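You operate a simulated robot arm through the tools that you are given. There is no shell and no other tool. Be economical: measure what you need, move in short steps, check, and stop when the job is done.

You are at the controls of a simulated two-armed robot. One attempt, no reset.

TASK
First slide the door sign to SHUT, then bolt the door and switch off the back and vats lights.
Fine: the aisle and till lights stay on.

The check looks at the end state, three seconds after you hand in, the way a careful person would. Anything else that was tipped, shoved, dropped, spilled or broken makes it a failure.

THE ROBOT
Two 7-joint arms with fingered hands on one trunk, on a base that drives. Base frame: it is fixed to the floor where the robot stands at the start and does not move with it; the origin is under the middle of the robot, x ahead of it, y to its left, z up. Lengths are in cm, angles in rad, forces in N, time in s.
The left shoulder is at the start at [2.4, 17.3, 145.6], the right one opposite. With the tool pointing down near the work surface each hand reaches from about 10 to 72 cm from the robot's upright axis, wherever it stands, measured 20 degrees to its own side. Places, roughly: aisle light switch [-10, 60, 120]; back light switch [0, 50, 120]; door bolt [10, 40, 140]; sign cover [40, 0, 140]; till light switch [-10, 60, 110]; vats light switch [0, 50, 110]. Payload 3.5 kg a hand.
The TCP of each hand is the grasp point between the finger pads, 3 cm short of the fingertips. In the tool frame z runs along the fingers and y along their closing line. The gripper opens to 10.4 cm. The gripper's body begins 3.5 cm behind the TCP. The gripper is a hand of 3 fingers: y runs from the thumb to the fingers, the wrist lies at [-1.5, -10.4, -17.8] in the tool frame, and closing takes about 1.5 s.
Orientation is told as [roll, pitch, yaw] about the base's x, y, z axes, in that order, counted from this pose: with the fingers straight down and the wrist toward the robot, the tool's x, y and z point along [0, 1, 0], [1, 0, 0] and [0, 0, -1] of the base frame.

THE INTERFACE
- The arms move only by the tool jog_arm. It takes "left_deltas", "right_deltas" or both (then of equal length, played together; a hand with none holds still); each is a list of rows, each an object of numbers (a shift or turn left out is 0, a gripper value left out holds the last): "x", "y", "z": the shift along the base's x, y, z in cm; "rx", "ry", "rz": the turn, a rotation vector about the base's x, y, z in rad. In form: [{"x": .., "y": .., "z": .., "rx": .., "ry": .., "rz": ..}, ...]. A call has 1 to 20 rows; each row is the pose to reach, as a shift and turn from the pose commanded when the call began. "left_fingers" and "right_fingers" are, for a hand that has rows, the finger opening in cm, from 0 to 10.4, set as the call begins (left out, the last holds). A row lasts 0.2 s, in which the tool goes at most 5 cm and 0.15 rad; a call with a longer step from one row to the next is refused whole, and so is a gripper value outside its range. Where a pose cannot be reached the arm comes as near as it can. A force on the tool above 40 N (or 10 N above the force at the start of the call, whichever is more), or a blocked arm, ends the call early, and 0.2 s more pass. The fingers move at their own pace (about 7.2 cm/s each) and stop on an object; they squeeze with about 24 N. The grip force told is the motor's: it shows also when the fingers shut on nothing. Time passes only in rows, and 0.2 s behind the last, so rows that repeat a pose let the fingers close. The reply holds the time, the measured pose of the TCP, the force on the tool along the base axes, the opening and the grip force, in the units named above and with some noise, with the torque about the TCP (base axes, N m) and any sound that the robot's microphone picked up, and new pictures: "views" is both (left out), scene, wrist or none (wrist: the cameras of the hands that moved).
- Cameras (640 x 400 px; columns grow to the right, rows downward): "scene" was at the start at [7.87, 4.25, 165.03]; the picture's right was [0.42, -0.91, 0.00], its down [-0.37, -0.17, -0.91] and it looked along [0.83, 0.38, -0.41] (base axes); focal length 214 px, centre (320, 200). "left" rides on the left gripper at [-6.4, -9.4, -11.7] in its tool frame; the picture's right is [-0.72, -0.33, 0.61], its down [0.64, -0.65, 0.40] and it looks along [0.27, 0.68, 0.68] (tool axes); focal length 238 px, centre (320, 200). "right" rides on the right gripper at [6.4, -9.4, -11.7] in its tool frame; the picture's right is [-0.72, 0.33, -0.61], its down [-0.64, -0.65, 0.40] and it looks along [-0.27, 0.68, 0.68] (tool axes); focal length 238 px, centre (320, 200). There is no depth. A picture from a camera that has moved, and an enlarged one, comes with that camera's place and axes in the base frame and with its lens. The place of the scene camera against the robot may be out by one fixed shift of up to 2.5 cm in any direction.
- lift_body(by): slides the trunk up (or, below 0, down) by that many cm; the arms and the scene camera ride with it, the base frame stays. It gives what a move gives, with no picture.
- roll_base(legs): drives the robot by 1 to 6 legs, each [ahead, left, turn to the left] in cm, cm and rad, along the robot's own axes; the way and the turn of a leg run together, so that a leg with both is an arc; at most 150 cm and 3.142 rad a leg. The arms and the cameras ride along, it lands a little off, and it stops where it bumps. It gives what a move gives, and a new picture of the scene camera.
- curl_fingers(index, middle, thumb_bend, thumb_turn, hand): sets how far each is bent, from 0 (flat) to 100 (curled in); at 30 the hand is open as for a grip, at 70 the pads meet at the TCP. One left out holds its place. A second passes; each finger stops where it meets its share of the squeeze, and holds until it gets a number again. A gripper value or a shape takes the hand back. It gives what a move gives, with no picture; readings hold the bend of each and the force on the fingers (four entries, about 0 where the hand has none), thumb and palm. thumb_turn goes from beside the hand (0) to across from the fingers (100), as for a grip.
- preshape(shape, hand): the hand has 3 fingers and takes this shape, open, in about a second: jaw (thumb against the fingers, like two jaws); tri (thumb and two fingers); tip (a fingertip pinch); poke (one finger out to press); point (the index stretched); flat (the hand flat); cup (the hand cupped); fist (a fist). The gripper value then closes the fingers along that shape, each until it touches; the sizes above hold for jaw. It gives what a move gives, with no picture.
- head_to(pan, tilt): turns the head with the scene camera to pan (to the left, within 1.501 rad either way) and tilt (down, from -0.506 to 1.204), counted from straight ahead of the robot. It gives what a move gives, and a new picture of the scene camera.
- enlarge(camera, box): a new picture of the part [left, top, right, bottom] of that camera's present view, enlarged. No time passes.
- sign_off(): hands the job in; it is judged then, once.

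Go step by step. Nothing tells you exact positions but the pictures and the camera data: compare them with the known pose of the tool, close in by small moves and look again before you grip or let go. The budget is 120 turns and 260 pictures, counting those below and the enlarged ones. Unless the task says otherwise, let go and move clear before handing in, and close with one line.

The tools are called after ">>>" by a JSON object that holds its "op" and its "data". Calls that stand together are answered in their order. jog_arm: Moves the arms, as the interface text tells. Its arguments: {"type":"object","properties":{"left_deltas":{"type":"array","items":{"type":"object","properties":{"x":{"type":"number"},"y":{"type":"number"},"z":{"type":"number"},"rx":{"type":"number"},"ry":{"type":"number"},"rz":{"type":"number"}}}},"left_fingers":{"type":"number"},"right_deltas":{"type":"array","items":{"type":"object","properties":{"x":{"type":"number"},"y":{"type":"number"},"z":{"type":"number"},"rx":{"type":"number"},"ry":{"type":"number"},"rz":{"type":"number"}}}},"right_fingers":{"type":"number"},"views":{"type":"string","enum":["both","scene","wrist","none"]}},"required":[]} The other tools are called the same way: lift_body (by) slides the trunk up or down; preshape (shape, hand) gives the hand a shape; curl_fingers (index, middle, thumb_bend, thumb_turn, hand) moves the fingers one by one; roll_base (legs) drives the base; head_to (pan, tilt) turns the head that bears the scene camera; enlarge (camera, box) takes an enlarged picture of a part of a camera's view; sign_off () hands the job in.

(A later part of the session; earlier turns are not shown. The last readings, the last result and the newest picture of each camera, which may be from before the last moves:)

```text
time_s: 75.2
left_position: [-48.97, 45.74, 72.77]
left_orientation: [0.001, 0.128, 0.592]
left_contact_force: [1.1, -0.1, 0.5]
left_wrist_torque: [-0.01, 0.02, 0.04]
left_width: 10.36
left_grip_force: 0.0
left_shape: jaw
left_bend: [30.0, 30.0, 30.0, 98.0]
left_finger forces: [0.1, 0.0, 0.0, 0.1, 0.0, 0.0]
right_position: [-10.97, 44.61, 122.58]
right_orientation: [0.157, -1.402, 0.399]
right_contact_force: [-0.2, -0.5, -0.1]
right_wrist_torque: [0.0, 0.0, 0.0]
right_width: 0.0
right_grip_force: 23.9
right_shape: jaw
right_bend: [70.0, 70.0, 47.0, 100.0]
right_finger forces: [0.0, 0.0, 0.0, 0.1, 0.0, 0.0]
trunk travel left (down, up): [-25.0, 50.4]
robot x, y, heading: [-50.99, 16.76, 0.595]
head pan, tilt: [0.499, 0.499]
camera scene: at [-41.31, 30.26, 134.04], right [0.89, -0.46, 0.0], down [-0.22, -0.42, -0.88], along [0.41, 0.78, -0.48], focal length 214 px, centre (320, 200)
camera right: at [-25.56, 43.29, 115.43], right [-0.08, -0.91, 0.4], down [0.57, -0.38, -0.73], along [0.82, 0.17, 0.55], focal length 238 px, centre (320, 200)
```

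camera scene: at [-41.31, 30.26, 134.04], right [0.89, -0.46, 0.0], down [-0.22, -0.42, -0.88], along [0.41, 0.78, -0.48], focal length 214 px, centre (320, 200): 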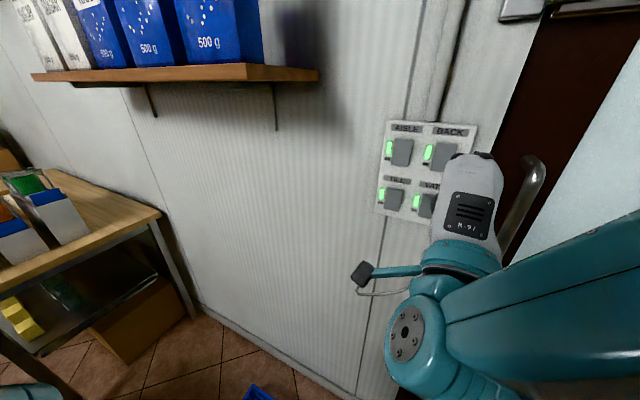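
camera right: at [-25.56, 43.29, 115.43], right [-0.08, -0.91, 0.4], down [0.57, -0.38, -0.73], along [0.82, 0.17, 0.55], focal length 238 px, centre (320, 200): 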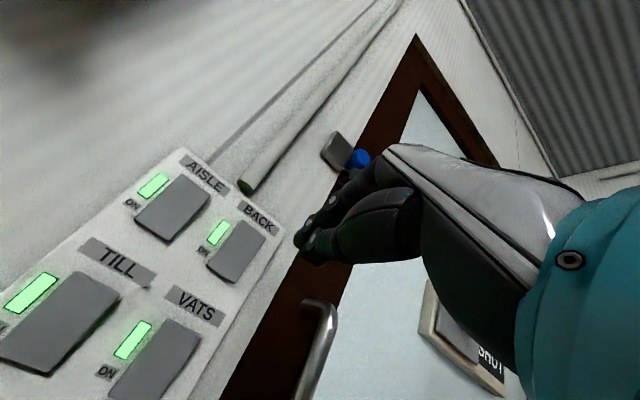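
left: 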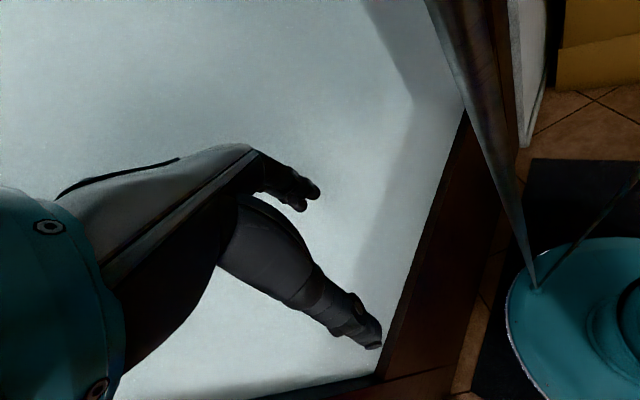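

The switch panel is clear in the wrist view, with all four lamps green. I'll look closely at how the rockers tilt.

>>> {"op": "enlarge", "data": {"camera": "right", "box": [80, 140, 300, 400]}}

>>> {"op": "enlarge", "data": {"camera": "scene", "box": [370, 110, 490, 230]}}

```text
1.54 times, centred on (190, 270) of right
camera zoom: at [-25.56, 43.29, 115.43], right [-0.08, -0.91, 0.4], down [0.57, -0.38, -0.73], along [0.82, 0.17, 0.55], focal length 367 px, centre (520, 92)
```

zoom: 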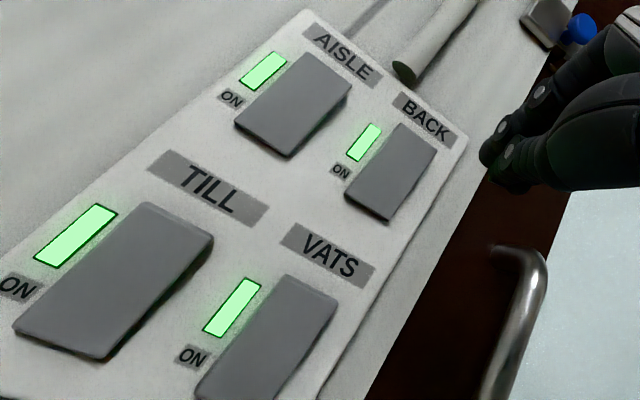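

```text
3.33 times, centred on (430, 170) of scene
camera zoom: at [-41.31, 30.26, 134.04], right [0.89, -0.46, 0.0], down [-0.22, -0.42, -0.88], along [0.41, 0.78, -0.48], focal length 715 px, centre (-47, 300)
```

zoom: 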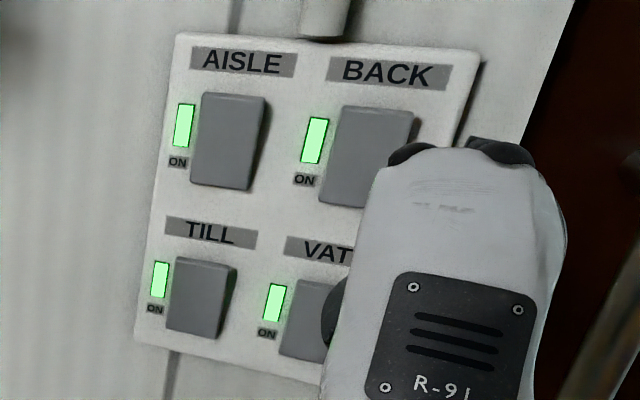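

The rockers look pressed in at the top (ON), so pressing the lower half should switch them off. I'll take the poke shape and line up in front of BACK.

>>> {"op": "preshape", "data": {"hand": "right", "shape": "poke"}}

>>> {"op": "jog_arm", "data": {"right_deltas": [{"x": -0.6, "y": 0.9, "z": -0.6}, {"x": -1.18, "y": 1.74, "z": -1.3}, {"x": 0.9, "y": 3.1, "z": -1.3}, {"x": 2.1, "y": 4.0, "z": -1.3}, {"x": 2.1, "y": 4.0, "z": -1.3}]}}

>>> {"op": "enlarge", "data": {"camera": "right", "box": [160, 140, 400, 340]}}

```text
time_s: 76.2
left_position: [-49.08, 45.79, 72.72]
left_orientation: [-0.002, 0.123, 0.592]
left_contact_force: [0.2, 0.1, 0.3]
left_wrist_torque: [-0.02, -0.01, 0.02]
left_width: 10.4
left_grip_force: 0.1
left_shape: jaw
left_bend: [30.0, 30.0, 30.0, 98.0]
left_finger forces: [0.0, 0.0, 0.0, 0.0, 0.1, 0.0]
right_position: [-11.08, 44.58, 122.58]
right_orientation: [0.16, -1.398, 0.398]
right_contact_force: [-0.3, -0.2, 0.8]
right_wrist_torque: [-0.04, 0.01, 0.0]
right_width: 0.0
right_grip_force: 0.0
right_shape: poke
right_bend: [70.0, 70.0, 100.0, 100.0]
right_finger forces: [0.0, 0.0, 0.0, 0.0, 0.0, 0.1]
trunk travel left (down, up): [-25.0, 50.4]
robot x, y, heading: [-50.63, 16.77, 0.588]
head pan, tilt: [0.499, 0.499]
```

```text
time_s: 77.3
left_position: [-49.03, 45.77, 72.72]
left_orientation: [0.0, 0.126, 0.593]
left_contact_force: [0.5, -0.4, 0.3]
left_wrist_torque: [0.01, 0.0, -0.02]
left_width: 10.37
left_grip_force: 0.0
left_shape: jaw
left_bend: [30.0, 30.0, 30.0, 98.0]
left_finger forces: [0.0, 0.0, 0.0, 0.0, 0.0, 0.1]
right_position: [-8.83, 48.57, 121.11]
right_orientation: [0.157, -1.4, 0.397]
right_contact_force: [-0.1, -0.9, 0.8]
right_wrist_torque: [0.0, -0.02, -0.02]
right_width: 0.02
right_grip_force: 0.0
right_shape: poke
right_bend: [70.0, 70.0, 100.0, 100.0]
right_finger forces: [0.0, 0.0, 0.1, 0.0, 0.0, 0.0]
trunk travel left (down, up): [-25.0, 50.4]
robot x, y, heading: [-50.86, 17.16, 0.59]
head pan, tilt: [0.499, 0.499]
camera scene: at [-41.3, 30.26, 134.04], right [0.89, -0.46, 0.0], down [-0.22, -0.42, -0.88], along [0.41, 0.78, -0.48], focal length 214 px, centre (320, 200)
camera right: at [-23.39, 47.29, 114.03], right [-0.08, -0.91, 0.41], down [0.57, -0.38, -0.73], along [0.82, 0.17, 0.55], focal length 238 px, centre (320, 200)
```

scene: 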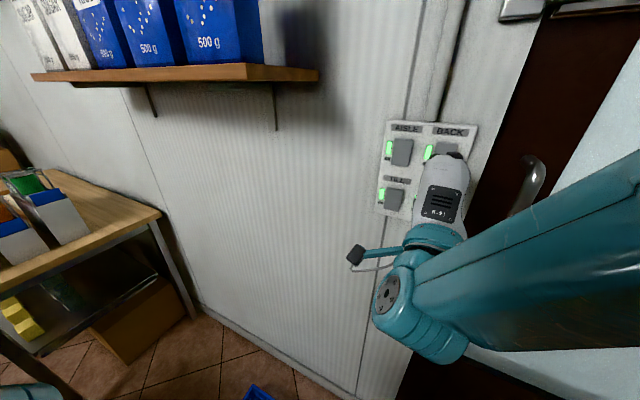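
right: 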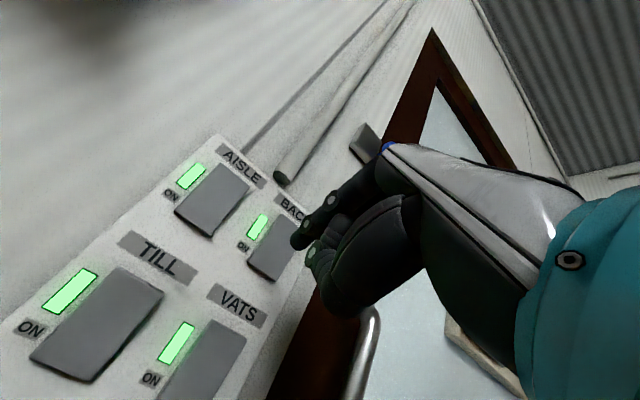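

```text
2.00 times, centred on (280, 240) of right
camera zoom: at [-23.39, 47.29, 114.03], right [-0.08, -0.91, 0.41], down [0.57, -0.38, -0.73], along [0.82, 0.17, 0.55], focal length 477 px, centre (400, 120)
```

zoom: 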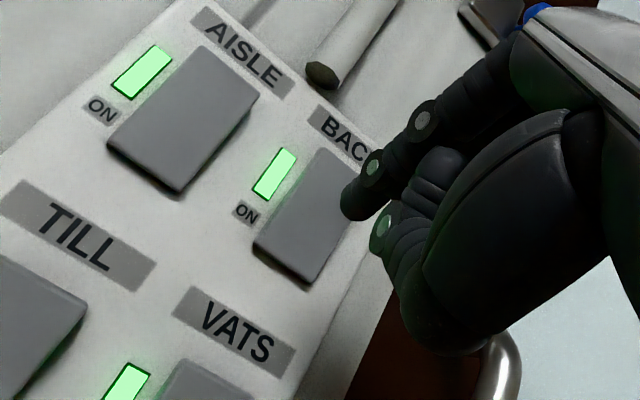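

The BACK rocker is at about (-2.9, 52.8, 121.2), some 4.5 cm ahead of the tip. I'll curl the middle finger away so only the index presses.

>>> {"op": "curl_fingers", "data": {"hand": "right", "middle": 100}}

>>> {"op": "jog_arm", "data": {"right_deltas": [{"x": 0.8, "y": 0.55, "z": -0.5}, {"x": 1.6, "y": 1.1, "z": -1.0}, {"x": 1.6, "y": 1.1, "z": -1.0}]}}

>>> {"op": "enlarge", "data": {"camera": "right", "box": [200, 140, 400, 310]}}

>>> {"op": "enlarge", "data": {"camera": "scene", "box": [370, 110, 490, 230]}}

```text
time_s: 78.3
left_position: [-49.05, 45.72, 72.79]
left_orientation: [0.0, 0.125, 0.591]
left_contact_force: [-0.2, 0.9, -0.2]
left_wrist_torque: [0.0, 0.0, -0.02]
left_width: 10.37
left_grip_force: 0.1
left_shape: jaw
left_bend: [30.0, 30.0, 30.0, 98.0]
left_finger forces: [0.0, 0.0, 0.0, 0.1, 0.1, 0.1]
right_position: [-8.75, 48.56, 121.21]
right_orientation: [0.158, -1.4, 0.398]
right_contact_force: [0.7, 0.4, 0.7]
right_wrist_torque: [0.02, -0.03, -0.03]
right_width: 2.95
right_grip_force: 0.0
right_shape: fingers
right_bend: [70.0, 100.0, 100.0, 100.0]
right_finger forces: [0.0, 0.1, 0.0, 0.1, 0.1, 0.0]
trunk travel left (down, up): [-25.0, 50.4]
robot x, y, heading: [-50.63, 16.92, 0.588]
head pan, tilt: [0.499, 0.499]
```

```text
time_s: 79.2
left_position: [-49.09, 45.68, 72.64]
left_orientation: [0.0, 0.125, 0.592]
left_contact_force: [-0.1, -0.6, -0.9]
left_wrist_torque: [0.0, -0.03, 0.0]
left_width: 10.37
left_grip_force: 0.0
left_shape: jaw
left_bend: [30.0, 30.0, 30.0, 98.0]
left_finger forces: [0.1, 0.1, 0.0, 0.0, 0.0, 0.1]
right_position: [-7.2, 49.76, 120.19]
right_orientation: [0.162, -1.398, 0.396]
right_contact_force: [0.0, 0.1, 0.9]
right_wrist_torque: [-0.01, -0.01, 0.01]
right_width: 2.97
right_grip_force: 0.1
right_shape: fingers
right_bend: [70.0, 100.0, 100.0, 100.0]
right_finger forces: [0.0, 0.0, 0.1, 0.1, 0.1, 0.0]
trunk travel left (down, up): [-25.0, 50.4]
robot x, y, heading: [-50.79, 16.86, 0.594]
head pan, tilt: [0.499, 0.499]
camera scene: at [-41.31, 30.26, 134.04], right [0.89, -0.46, 0.0], down [-0.22, -0.42, -0.88], along [0.41, 0.78, -0.48], focal length 214 px, centre (320, 200)
camera right: at [-21.75, 48.45, 113.12], right [-0.08, -0.91, 0.4], down [0.57, -0.38, -0.73], along [0.82, 0.17, 0.55], focal length 238 px, centre (320, 200)
```

scene: 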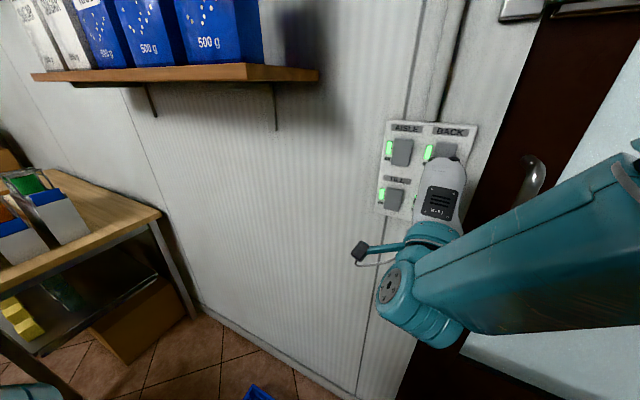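
right: 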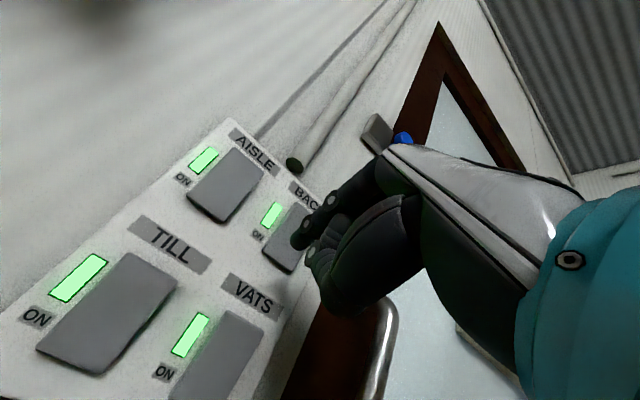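

```text
2.35 times, centred on (300, 225) of right
camera zoom: at [-21.75, 48.45, 113.12], right [-0.08, -0.91, 0.4], down [0.57, -0.38, -0.73], along [0.82, 0.17, 0.55], focal length 561 px, centre (367, 141)
```

zoom: 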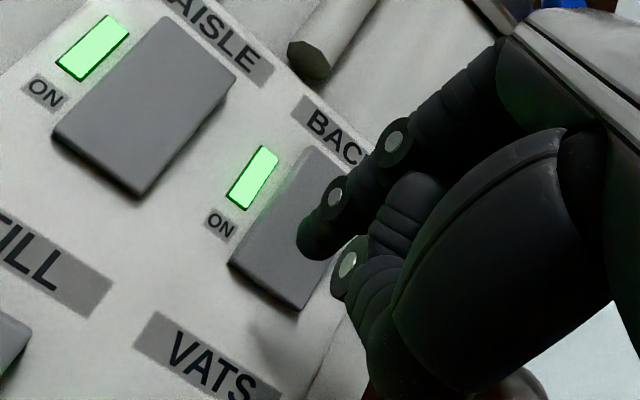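

```text
3.33 times, centred on (430, 170) of scene
camera zoom: at [-41.31, 30.26, 134.04], right [0.89, -0.46, 0.0], down [-0.22, -0.42, -0.88], along [0.41, 0.78, -0.48], focal length 715 px, centre (-47, 300)
```

zoom: 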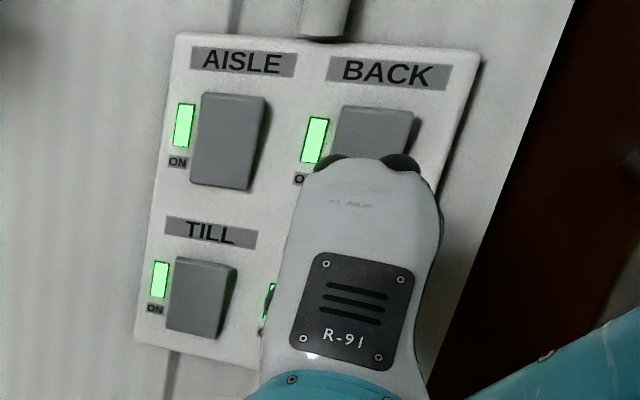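

The index tip is over the lower half of BACK at z≈120, about 2.5 cm off. I'll press forward slowly.

>>> {"op": "jog_arm", "data": {"right_deltas": [{"x": 0.66, "y": 0.45, "z": -0.3}, {"x": 1.24, "y": 0.84, "z": -0.3}, {"x": 1.65, "y": 1.12, "z": -0.3}, {"x": 1.98, "y": 1.35, "z": -0.3}, {"x": 2.3, "y": 1.57, "z": -0.3}], "views": "wrist"}}

>>> {"op": "enlarge", "data": {"camera": "right", "box": [200, 140, 400, 310]}}

```text
time_s: 80.3
left_position: [-49.12, 45.75, 72.82]
left_orientation: [-0.002, 0.125, 0.591]
left_contact_force: [0.1, -0.6, 0.0]
left_wrist_torque: [0.01, -0.02, -0.01]
left_width: 10.37
left_grip_force: 0.1
left_shape: jaw
left_bend: [30.0, 30.0, 30.0, 98.0]
left_finger forces: [0.0, 0.0, 0.1, 0.1, 0.0, 0.1]
right_position: [-4.89, 51.23, 119.92]
right_orientation: [0.158, -1.4, 0.398]
right_contact_force: [0.0, -0.1, -0.5]
right_wrist_torque: [0.02, -0.04, 0.0]
right_width: 2.99
right_grip_force: 0.1
right_shape: fingers
right_bend: [70.0, 100.0, 100.0, 100.0]
right_finger forces: [0.1, 0.0, 0.0, 0.0, 0.0, 0.0]
trunk travel left (down, up): [-25.0, 50.4]
robot x, y, heading: [-50.76, 16.61, 0.588]
head pan, tilt: [0.499, 0.499]
camera right: at [-19.48, 49.95, 112.79], right [-0.08, -0.91, 0.41], down [0.57, -0.38, -0.73], along [0.82, 0.17, 0.55], focal length 238 px, centre (320, 200)
```

right: 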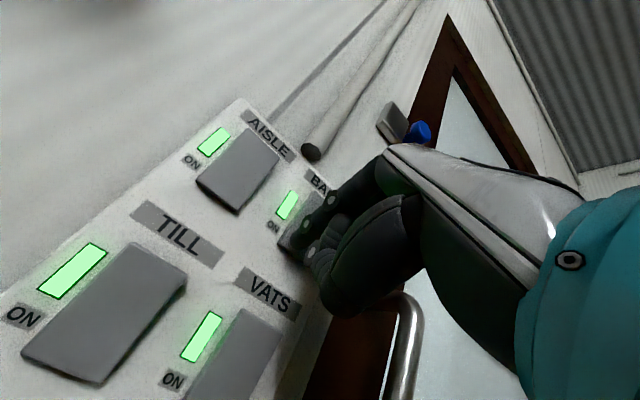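

```text
2.35 times, centred on (300, 225) of right
camera zoom: at [-19.48, 49.95, 112.79], right [-0.08, -0.91, 0.41], down [0.57, -0.38, -0.73], along [0.82, 0.17, 0.55], focal length 561 px, centre (367, 141)
```

zoom: 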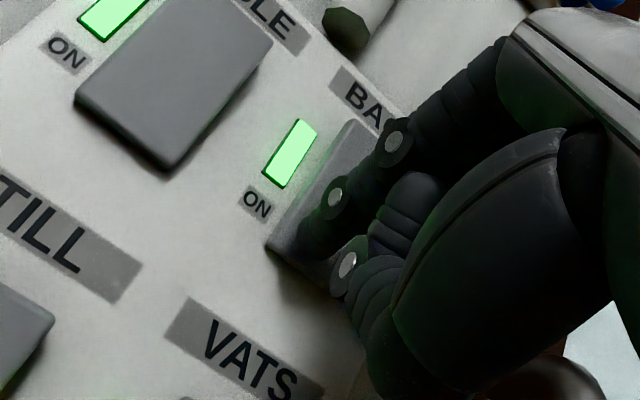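

No contact yet; the tip is right over the lower part of BACK. I'll keep pressing in fine steps.

>>> {"op": "jog_arm", "data": {"right_deltas": [{"x": 0.33, "y": 0.22}, {"x": 0.66, "y": 0.45}, {"x": 0.99, "y": 0.67}, {"x": 1.32, "y": 0.9}, {"x": 1.65, "y": 1.12}, {"x": 1.98, "y": 1.35}], "views": "wrist"}}

```text
time_s: 81.8
left_position: [-49.2, 45.68, 72.79]
left_orientation: [0.001, 0.124, 0.593]
left_contact_force: [0.6, 0.2, 0.1]
left_wrist_torque: [-0.01, 0.01, -0.01]
left_width: 10.35
left_grip_force: 0.0
left_shape: jaw
left_bend: [30.0, 30.0, 30.0, 98.0]
left_finger forces: [0.0, 0.0, 0.0, 0.1, 0.0, 0.1]
right_position: [-3.31, 52.5, 119.77]
right_orientation: [0.141, -1.398, 0.419]
right_contact_force: [-18.4, -9.6, -8.7]
right_wrist_torque: [-0.19, 0.24, 0.12]
right_width: 2.29
right_grip_force: 12.2
right_shape: fingers
right_bend: [70.0, 100.0, 100.0, 100.0]
right_finger forces: [22.8, 0.1, 0.0, 0.0, 0.0, 0.0]
trunk travel left (down, up): [-25.0, 50.4]
robot x, y, heading: [-50.73, 16.3, 0.592]
head pan, tilt: [0.499, 0.499]
camera right: at [-17.82, 51.21, 112.74], right [-0.08, -0.91, 0.41], down [0.57, -0.38, -0.73], along [0.82, 0.17, 0.55], focal length 238 px, centre (320, 200)
```

right: 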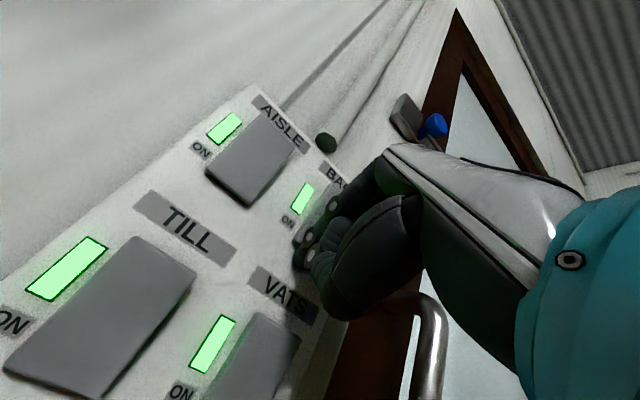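

Contact at about 22 N but the lamp is still on. I'll press a little more.

>>> {"op": "jog_arm", "data": {"right_deltas": [{"x": 0.33, "y": 0.22, "z": -0.1}, {"x": 0.66, "y": 0.45, "z": -0.2}, {"x": 0.99, "y": 0.67, "z": -0.2}], "views": "wrist"}}

>>> {"op": "enlarge", "data": {"camera": "right", "box": [220, 140, 400, 310]}}

```text
time_s: 82.4
left_position: [-49.32, 45.49, 72.89]
left_orientation: [-0.001, 0.122, 0.59]
left_contact_force: [0.5, -0.1, 0.3]
left_wrist_torque: [-0.01, -0.01, 0.02]
left_width: 10.36
left_grip_force: 0.0
left_shape: jaw
left_bend: [30.0, 30.0, 30.0, 98.0]
left_finger forces: [0.0, 0.0, 0.0, 0.0, 0.0, 0.1]
right_position: [-3.05, 52.89, 119.96]
right_orientation: [0.153, -1.406, 0.41]
right_contact_force: [-22.3, -19.7, -0.7]
right_wrist_torque: [-0.36, 0.36, -0.04]
right_width: 2.11
right_grip_force: 15.4
right_shape: fingers
right_bend: [70.0, 100.0, 100.0, 100.0]
right_finger forces: [31.2, 0.0, 0.1, 0.0, 0.0, 0.0]
trunk travel left (down, up): [-25.0, 50.4]
robot x, y, heading: [-50.86, 16.8, 0.589]
head pan, tilt: [0.499, 0.499]
stopped in row 3 (right hand): the force on the tool passed its limit at 42 N (the readings are from after the stop); the commanded pose is now the measured one
camera right: at [-17.57, 51.43, 112.74], right [-0.08, -0.91, 0.4], down [0.58, -0.37, -0.73], along [0.81, 0.18, 0.56], focal length 238 px, centre (320, 200)
```

right: 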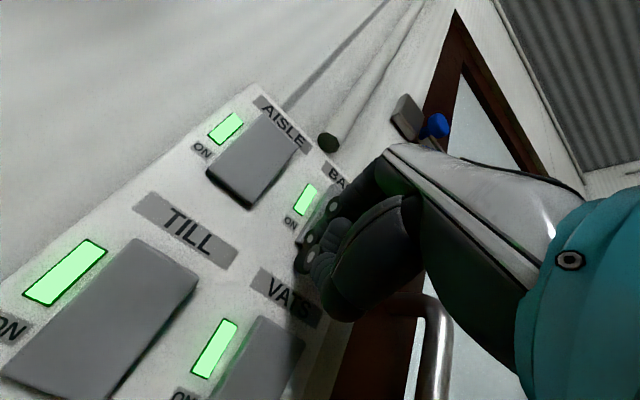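

```text
2.35 times, centred on (310, 225) of right
camera zoom: at [-17.57, 51.43, 112.74], right [-0.08, -0.91, 0.4], down [0.58, -0.37, -0.73], along [0.81, 0.18, 0.56], focal length 561 px, centre (344, 141)
```

zoom: 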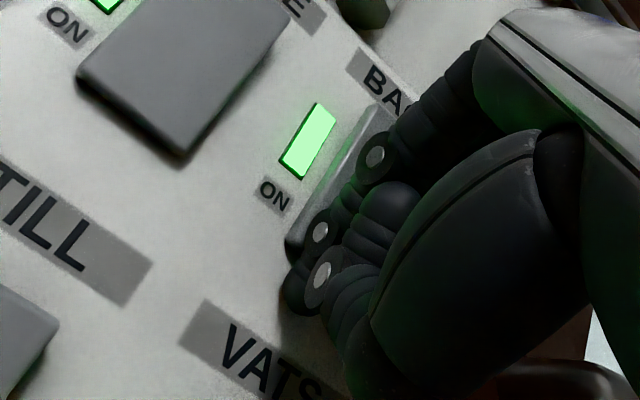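

The fingertip slipped off below the rocker onto the plate. I'll back off, raise 1.3 cm and press again on the lower half.

>>> {"op": "jog_arm", "data": {"right_deltas": [{"x": -0.8, "y": -0.55}, {"x": -1.65, "y": -1.12, "z": 0.6}, {"x": -2.0, "y": -1.35, "z": 1.2}, {"x": -2.0, "y": -1.35, "z": 1.2}], "views": "wrist"}}

>>> {"op": "enlarge", "data": {"camera": "right", "box": [220, 140, 400, 310]}}

```text
time_s: 83.4
left_position: [-49.12, 45.63, 72.79]
left_orientation: [0.0, 0.124, 0.59]
left_contact_force: [0.1, 0.2, 0.5]
left_wrist_torque: [-0.01, -0.01, 0.01]
left_width: 10.38
left_grip_force: 0.1
left_shape: jaw
left_bend: [30.0, 30.0, 30.0, 98.0]
left_finger forces: [0.1, 0.0, 0.1, 0.0, 0.0, 0.1]
right_position: [-4.64, 51.66, 121.16]
right_orientation: [0.176, -1.407, 0.384]
right_contact_force: [-7.0, -4.8, 1.5]
right_wrist_torque: [0.03, 0.01, 0.01]
right_width: 2.75
right_grip_force: 4.0
right_shape: fingers
right_bend: [70.0, 100.0, 100.0, 100.0]
right_finger forces: [8.5, 0.0, 0.0, 0.1, 0.0, 0.0]
trunk travel left (down, up): [-25.0, 50.4]
robot x, y, heading: [-51.18, 16.99, 0.594]
head pan, tilt: [0.499, 0.499]
heard: click, click
camera right: at [-19.14, 50.37, 114.05], right [-0.08, -0.91, 0.4], down [0.58, -0.37, -0.73], along [0.81, 0.17, 0.56], focal length 238 px, centre (320, 200)
```

right: 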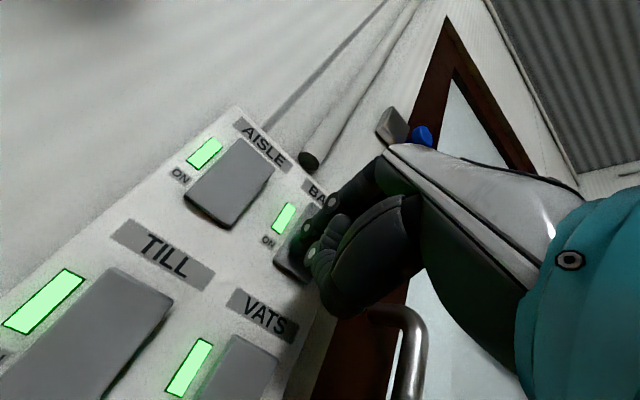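

```text
2.35 times, centred on (310, 225) of right
camera zoom: at [-19.14, 50.37, 114.05], right [-0.08, -0.91, 0.4], down [0.58, -0.37, -0.73], along [0.81, 0.17, 0.56], focal length 561 px, centre (344, 141)
```

zoom: 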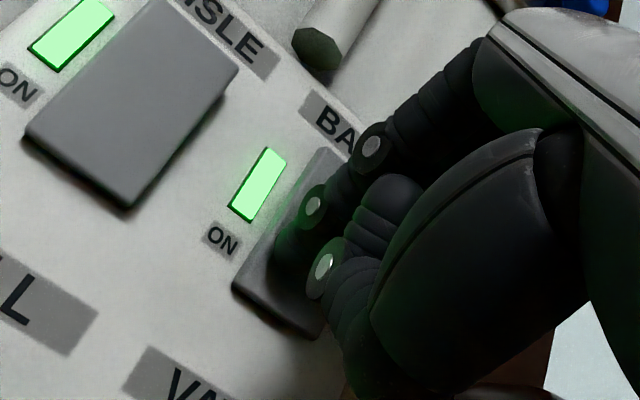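

I heard two clicks: it switched off and then back on as the fingertip dragged up across it. The lower-half spot lies between those heights, so I'll back off, lower 0.7 cm and press straight in.

>>> {"op": "jog_arm", "data": {"right_deltas": [{"x": -0.8, "y": -0.55}, {"x": -1.4, "y": -0.95, "z": -0.4}, {"x": -1.4, "y": -0.95, "z": -0.75}, {"x": -0.8, "y": -0.55, "z": -0.75}, {"x": -0.3, "y": -0.2, "z": -0.75}, {"x": 0.2, "y": 0.14, "z": -0.75}, {"x": 0.5, "y": 0.34, "z": -0.75}], "views": "wrist"}}

>>> {"op": "enlarge", "data": {"camera": "right", "box": [220, 140, 400, 310]}}

```text
time_s: 85.0
left_position: [-49.16, 45.64, 72.72]
left_orientation: [-0.001, 0.124, 0.591]
left_contact_force: [0.3, -0.3, -0.4]
left_wrist_torque: [-0.05, 0.01, -0.01]
left_width: 10.39
left_grip_force: 0.1
left_shape: jaw
left_bend: [30.0, 30.0, 30.0, 98.0]
left_finger forces: [0.0, 0.0, 0.1, 0.1, 0.0, 0.1]
right_position: [-4.41, 52.1, 120.56]
right_orientation: [0.156, -1.407, 0.406]
right_contact_force: [-18.3, -11.1, 3.8]
right_wrist_torque: [-0.04, 0.09, 0.1]
right_width: 2.58
right_grip_force: 10.0
right_shape: fingers
right_bend: [70.0, 100.0, 100.0, 100.0]
right_finger forces: [19.8, 0.1, 0.2, 0.0, 0.1, 0.1]
trunk travel left (down, up): [-25.0, 50.4]
robot x, y, heading: [-50.82, 16.63, 0.593]
head pan, tilt: [0.499, 0.499]
camera right: at [-18.9, 50.72, 113.28], right [-0.08, -0.91, 0.4], down [0.58, -0.37, -0.73], along [0.81, 0.17, 0.56], focal length 238 px, centre (320, 200)
```

right: 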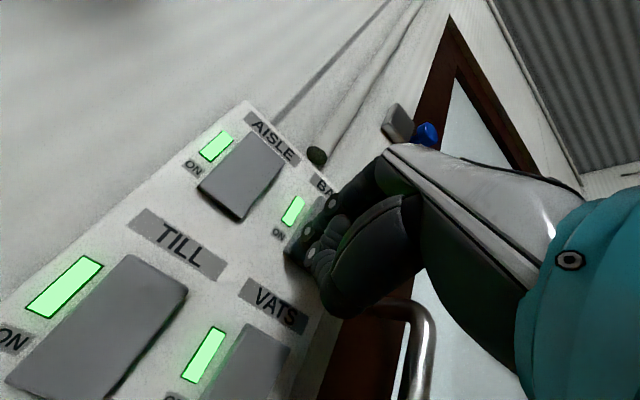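

```text
2.35 times, centred on (310, 225) of right
camera zoom: at [-18.9, 50.72, 113.28], right [-0.08, -0.91, 0.4], down [0.58, -0.37, -0.73], along [0.81, 0.17, 0.56], focal length 561 px, centre (344, 141)
```

zoom: 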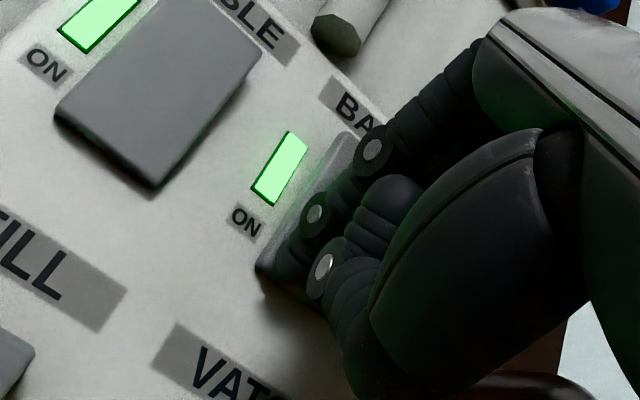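

About 20 N on the lower part and no click yet. I'll press a bit deeper.

>>> {"op": "jog_arm", "data": {"right_deltas": [{"x": 0.2, "y": 0.14, "z": 0.1}, {"x": 0.41, "y": 0.28, "z": 0.2}, {"x": 0.62, "y": 0.42, "z": 0.3}, {"x": 0.8, "y": 0.55, "z": 0.3}], "views": "wrist"}}

>>> {"op": "enlarge", "data": {"camera": "right", "box": [220, 140, 400, 310]}}

```text
time_s: 86.0
left_position: [-49.28, 45.6, 72.79]
left_orientation: [-0.002, 0.123, 0.591]
left_contact_force: [-1.0, -0.3, -1.0]
left_wrist_torque: [0.0, -0.02, 0.02]
left_width: 10.38
left_grip_force: 0.1
left_shape: jaw
left_bend: [30.0, 30.0, 30.0, 98.0]
left_finger forces: [0.0, 0.0, 0.0, 0.0, 0.0, 0.0]
right_position: [-3.81, 52.52, 120.74]
right_orientation: [0.155, -1.405, 0.405]
right_contact_force: [-32.0, -14.4, 4.9]
right_wrist_torque: [-0.2, 0.52, 0.08]
right_width: 2.29
right_grip_force: 16.6
right_shape: fingers
right_bend: [70.0, 100.0, 100.0, 100.0]
right_finger forces: [33.2, 0.1, 0.0, 0.1, 0.1, 0.0]
trunk travel left (down, up): [-25.0, 50.4]
robot x, y, heading: [-50.77, 16.72, 0.593]
head pan, tilt: [0.499, 0.499]
camera right: at [-18.32, 51.13, 113.61], right [-0.08, -0.91, 0.4], down [0.58, -0.37, -0.73], along [0.81, 0.18, 0.56], focal length 238 px, centre (320, 200)
```

right: 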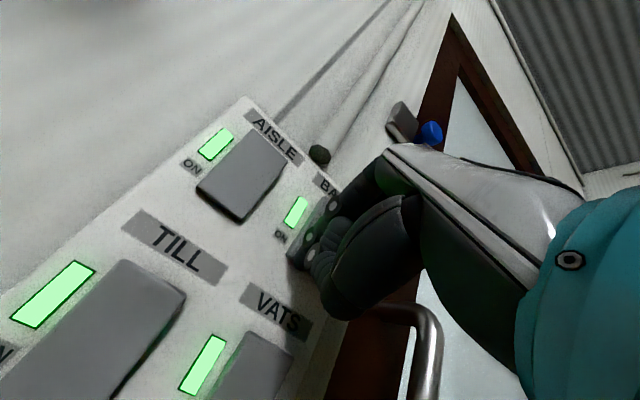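

```text
2.35 times, centred on (310, 225) of right
camera zoom: at [-18.32, 51.13, 113.61], right [-0.08, -0.91, 0.4], down [0.58, -0.37, -0.73], along [0.81, 0.18, 0.56], focal length 561 px, centre (344, 141)
```

zoom: 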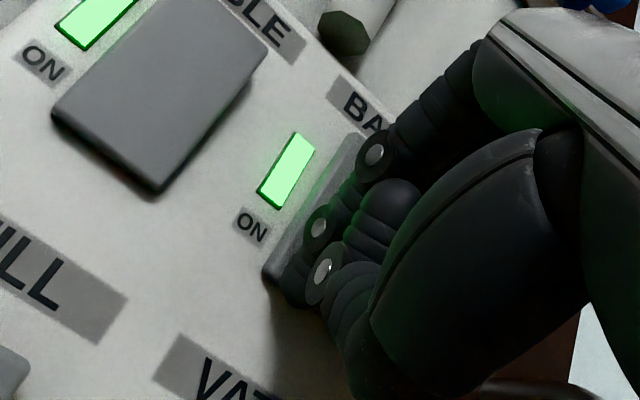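

Firm pressure on the lower half does nothing, so ON must be bottom-in. The earlier clicks were the lip being flipped, and the top half is the OFF side. I'll back off, raise about 2.2 cm and press the top half.

>>> {"op": "jog_arm", "data": {"right_deltas": [{"x": -0.8, "y": -0.55}, {"x": -1.7, "y": -1.15}, {"x": -2.5, "y": -1.7, "z": 0.5}, {"x": -2.5, "y": -1.7, "z": 1.3}, {"x": -2.5, "y": -1.7, "z": 2.1}, {"x": -2.5, "y": -1.7, "z": 2.1}], "views": "wrist"}}

>>> {"op": "enlarge", "data": {"camera": "right", "box": [200, 120, 400, 310]}}

```text
time_s: 87.4
left_position: [-49.12, 45.79, 72.75]
left_orientation: [-0.001, 0.125, 0.593]
left_contact_force: [-0.1, -0.2, -0.1]
left_wrist_torque: [-0.01, 0.0, -0.03]
left_width: 10.34
left_grip_force: 0.0
left_shape: jaw
left_bend: [30.0, 30.0, 30.0, 98.0]
left_finger forces: [0.1, 0.0, 0.0, 0.0, 0.1, 0.0]
right_position: [-5.75, 51.05, 122.52]
right_orientation: [0.155, -1.402, 0.405]
right_contact_force: [0.2, -0.2, -0.7]
right_wrist_torque: [0.01, -0.02, -0.02]
right_width: 2.98
right_grip_force: 0.1
right_shape: fingers
right_bend: [70.0, 100.0, 100.0, 100.0]
right_finger forces: [0.0, 0.0, 0.0, 0.1, 0.1, 0.0]
trunk travel left (down, up): [-25.0, 50.4]
robot x, y, heading: [-50.9, 16.75, 0.591]
head pan, tilt: [0.499, 0.499]
camera right: at [-20.28, 49.67, 115.4], right [-0.08, -0.91, 0.41], down [0.57, -0.38, -0.73], along [0.81, 0.17, 0.55], focal length 238 px, centre (320, 200)
```

right: 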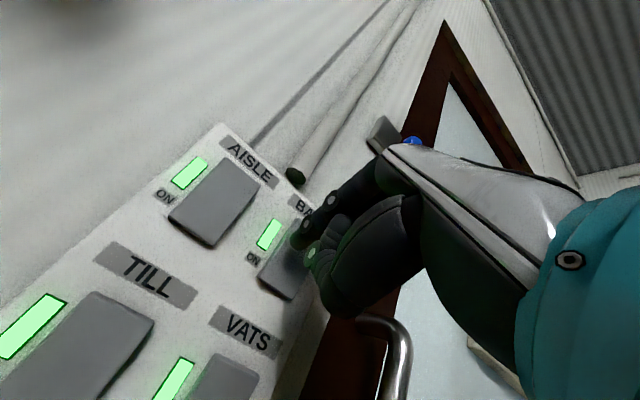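

```text
2.11 times, centred on (300, 215) of right
camera zoom: at [-20.28, 49.67, 115.4], right [-0.08, -0.91, 0.41], down [0.57, -0.38, -0.73], along [0.81, 0.17, 0.55], focal length 502 px, centre (362, 168)
```

zoom: 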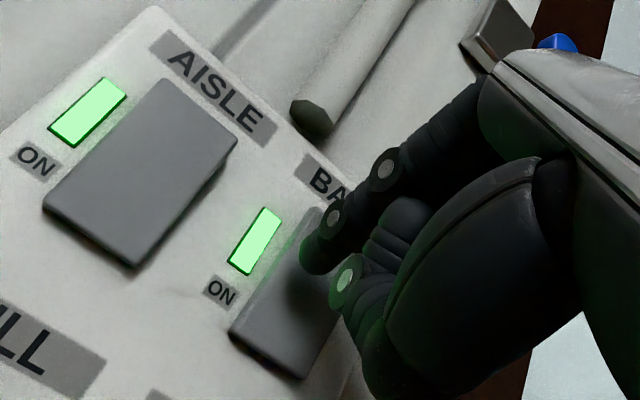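

The tip now faces the upper third of BACK. I'll press in.

>>> {"op": "jog_arm", "data": {"right_deltas": [{"x": 0.5, "y": 0.34}, {"x": 0.9, "y": 0.62}, {"x": 1.2, "y": 0.82}, {"x": 1.5, "y": 1.02}, {"x": 1.8, "y": 1.23}], "views": "wrist"}}

```text
time_s: 88.6
left_position: [-49.44, 45.48, 72.84]
left_orientation: [-0.001, 0.122, 0.59]
left_contact_force: [0.8, 1.1, -0.1]
left_wrist_torque: [0.03, 0.0, 0.05]
left_width: 10.39
left_grip_force: 0.1
left_shape: jaw
left_bend: [30.0, 30.0, 30.0, 98.0]
left_finger forces: [0.1, 0.0, 0.0, 0.0, 0.0, 0.0]
right_position: [-4.78, 51.78, 123.19]
right_orientation: [0.177, -1.413, 0.388]
right_contact_force: [-32.7, -18.9, 14.3]
right_wrist_torque: [0.18, -0.06, 0.19]
right_width: 2.73
right_grip_force: 19.1
right_shape: fingers
right_bend: [70.0, 100.0, 100.0, 100.0]
right_finger forces: [38.3, 0.0, 0.0, 0.1, 0.1, 0.0]
trunk travel left (down, up): [-25.0, 50.4]
robot x, y, heading: [-50.92, 16.67, 0.593]
head pan, tilt: [0.499, 0.499]
heard: click
camera right: at [-19.16, 50.5, 115.9], right [-0.08, -0.91, 0.4], down [0.58, -0.37, -0.72], along [0.81, 0.17, 0.56], focal length 238 px, centre (320, 200)
```

right: 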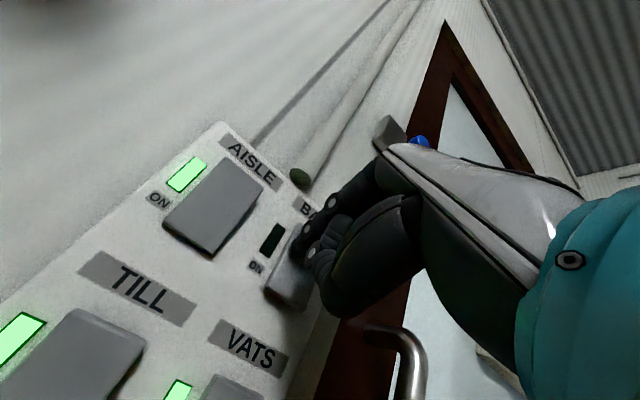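

Click, and the BACK lamp went dark. I'll back straight off, then move down toward VATS.

>>> {"op": "jog_arm", "data": {"right_deltas": [{"x": -1.2, "y": -0.8}, {"x": -3.3, "y": -2.2}, {"x": -5.0, "y": -3.4}, {"x": -5.0, "y": -3.4, "z": -3.5}, {"x": -5.0, "y": -3.4, "z": -7}, {"x": -5.0, "y": -3.4, "z": -10}, {"x": -5.0, "y": -3.4, "z": -10}]}}

>>> {"op": "enlarge", "data": {"camera": "right", "box": [160, 60, 400, 310]}}

```text
time_s: 90.2
left_position: [-49.13, 45.7, 72.8]
left_orientation: [0.0, 0.127, 0.591]
left_contact_force: [0.0, 0.9, 0.4]
left_wrist_torque: [0.02, 0.0, 0.01]
left_width: 10.38
left_grip_force: 0.0
left_shape: jaw
left_bend: [30.0, 30.0, 30.0, 98.0]
left_finger forces: [0.0, 0.0, 0.1, 0.0, 0.0, 0.1]
right_position: [-8.9, 48.75, 112.6]
right_orientation: [0.151, -1.399, 0.408]
right_contact_force: [0.2, 0.4, 1.0]
right_wrist_torque: [-0.01, 0.04, 0.03]
right_width: 2.99
right_grip_force: 0.1
right_shape: fingers
right_bend: [70.0, 100.0, 100.0, 100.0]
right_finger forces: [0.0, 0.1, 0.0, 0.1, 0.0, 0.1]
trunk travel left (down, up): [-25.0, 50.4]
robot x, y, heading: [-51.05, 16.99, 0.593]
head pan, tilt: [0.499, 0.499]
camera scene: at [-41.34, 30.24, 134.04], right [0.89, -0.46, 0.0], down [-0.22, -0.42, -0.88], along [0.41, 0.78, -0.48], focal length 214 px, centre (320, 200)
camera right: at [-23.5, 47.47, 105.51], right [-0.08, -0.91, 0.41], down [0.57, -0.38, -0.73], along [0.82, 0.18, 0.55], focal length 238 px, centre (320, 200)
```

scene: 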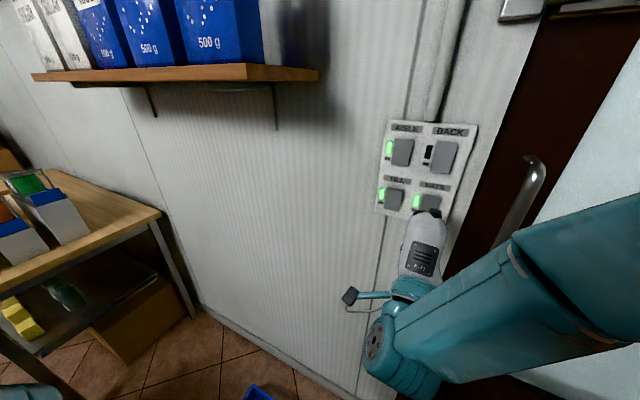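
right: 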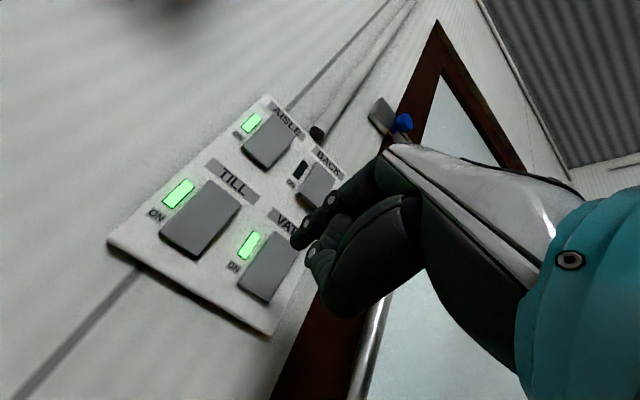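

```text
1.60 times, centred on (280, 185) of right
camera zoom: at [-23.5, 47.47, 105.51], right [-0.08, -0.91, 0.41], down [0.57, -0.38, -0.73], along [0.82, 0.18, 0.55], focal length 381 px, centre (384, 224)
```

zoom: 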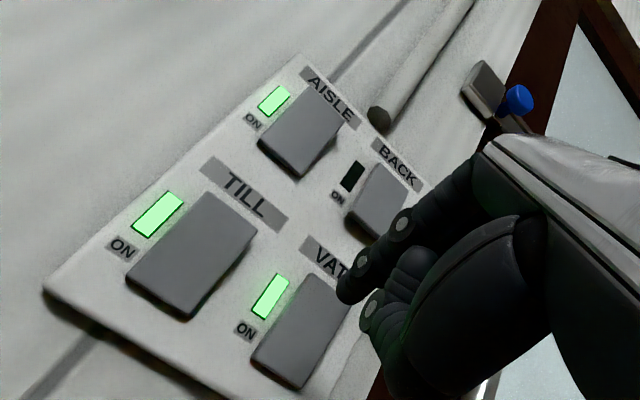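

The lamps show BACK off, with the others still on. VATS is directly 10.4 cm below BACK, so I'll move in to the matching pre-press position.

>>> {"op": "jog_arm", "data": {"right_deltas": [{"x": 1.1, "y": 0.75, "z": -0.2}, {"x": 2.2, "y": 1.5, "z": -0.4}, {"x": 3.1, "y": 2.2, "z": -0.4}, {"x": 3.1, "y": 2.2, "z": -0.4}], "views": "wrist"}}

>>> {"op": "enlarge", "data": {"camera": "right", "box": [200, 120, 400, 310]}}

```text
time_s: 91.2
left_position: [-49.06, 45.65, 72.75]
left_orientation: [0.001, 0.125, 0.592]
left_contact_force: [0.2, 0.0, 0.0]
left_wrist_torque: [0.02, 0.04, 0.0]
left_width: 10.34
left_grip_force: 0.0
left_shape: jaw
left_bend: [30.0, 30.0, 30.0, 98.0]
left_finger forces: [0.1, 0.0, 0.0, 0.0, 0.0, 0.0]
right_position: [-5.8, 51.02, 112.11]
right_orientation: [0.152, -1.402, 0.405]
right_contact_force: [-0.4, 0.2, -0.1]
right_wrist_torque: [0.0, 0.0, -0.01]
right_width: 2.96
right_grip_force: 0.2
right_shape: fingers
right_bend: [70.0, 100.0, 100.0, 100.0]
right_finger forces: [0.0, 0.0, 0.1, 0.0, 0.1, 0.0]
trunk travel left (down, up): [-25.0, 50.4]
robot x, y, heading: [-50.88, 16.92, 0.592]
head pan, tilt: [0.499, 0.499]
camera right: at [-20.29, 49.72, 105.0], right [-0.08, -0.91, 0.41], down [0.57, -0.37, -0.73], along [0.81, 0.17, 0.55], focal length 238 px, centre (320, 200)
```

right: 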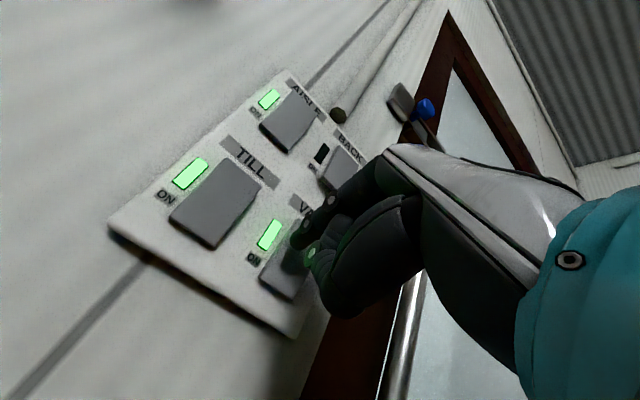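

```text
2.11 times, centred on (300, 215) of right
camera zoom: at [-20.29, 49.72, 105.0], right [-0.08, -0.91, 0.41], down [0.57, -0.37, -0.73], along [0.81, 0.17, 0.55], focal length 502 px, centre (362, 168)
```

zoom: 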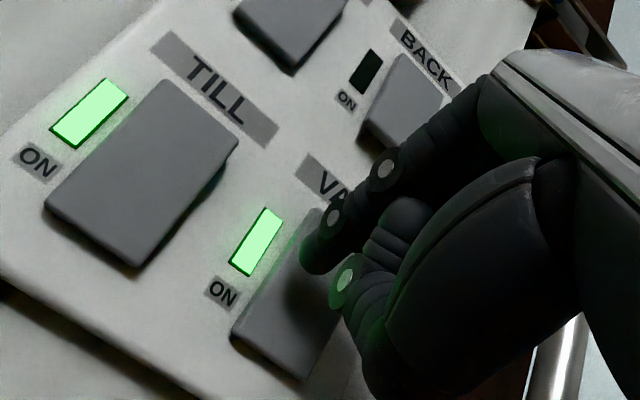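

This is the same geometry as the successful press. I'll press the top of VATS.

>>> {"op": "jog_arm", "data": {"right_deltas": [{"x": 0.5, "y": 0.34}, {"x": 0.9, "y": 0.62}, {"x": 1.2, "y": 0.82}, {"x": 1.5, "y": 1.02}, {"x": 1.8, "y": 1.23}], "views": "wrist"}}

```text
time_s: 92.6
left_position: [-49.29, 45.51, 72.81]
left_orientation: [0.001, 0.122, 0.592]
left_contact_force: [0.4, -0.2, -0.2]
left_wrist_torque: [0.02, 0.02, -0.02]
left_width: 10.36
left_grip_force: 0.0
left_shape: jaw
left_bend: [30.0, 30.0, 30.0, 98.0]
left_finger forces: [0.0, 0.1, 0.1, 0.0, 0.0, 0.0]
right_position: [-4.79, 52.03, 112.72]
right_orientation: [0.199, -1.416, 0.367]
right_contact_force: [-18.2, -15.4, 8.6]
right_wrist_torque: [0.06, -0.04, 0.01]
right_width: 2.65
right_grip_force: 12.9
right_shape: fingers
right_bend: [70.0, 100.0, 100.0, 100.0]
right_finger forces: [24.9, 0.1, 0.1, 0.1, 0.0, 0.0]
trunk travel left (down, up): [-25.0, 50.4]
robot x, y, heading: [-50.97, 16.69, 0.589]
head pan, tilt: [0.499, 0.499]
heard: click
stopped in row 5 (right hand): the force on the tool passed its limit at 41 N (the readings are from after the stop); the commanded pose is now the measured one
camera right: at [-19.21, 50.66, 105.51], right [-0.08, -0.92, 0.39], down [0.58, -0.36, -0.73], along [0.81, 0.17, 0.56], focal length 238 px, centre (320, 200)
```

right: 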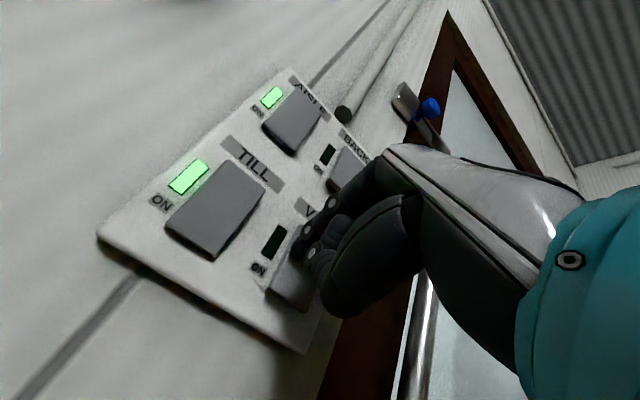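

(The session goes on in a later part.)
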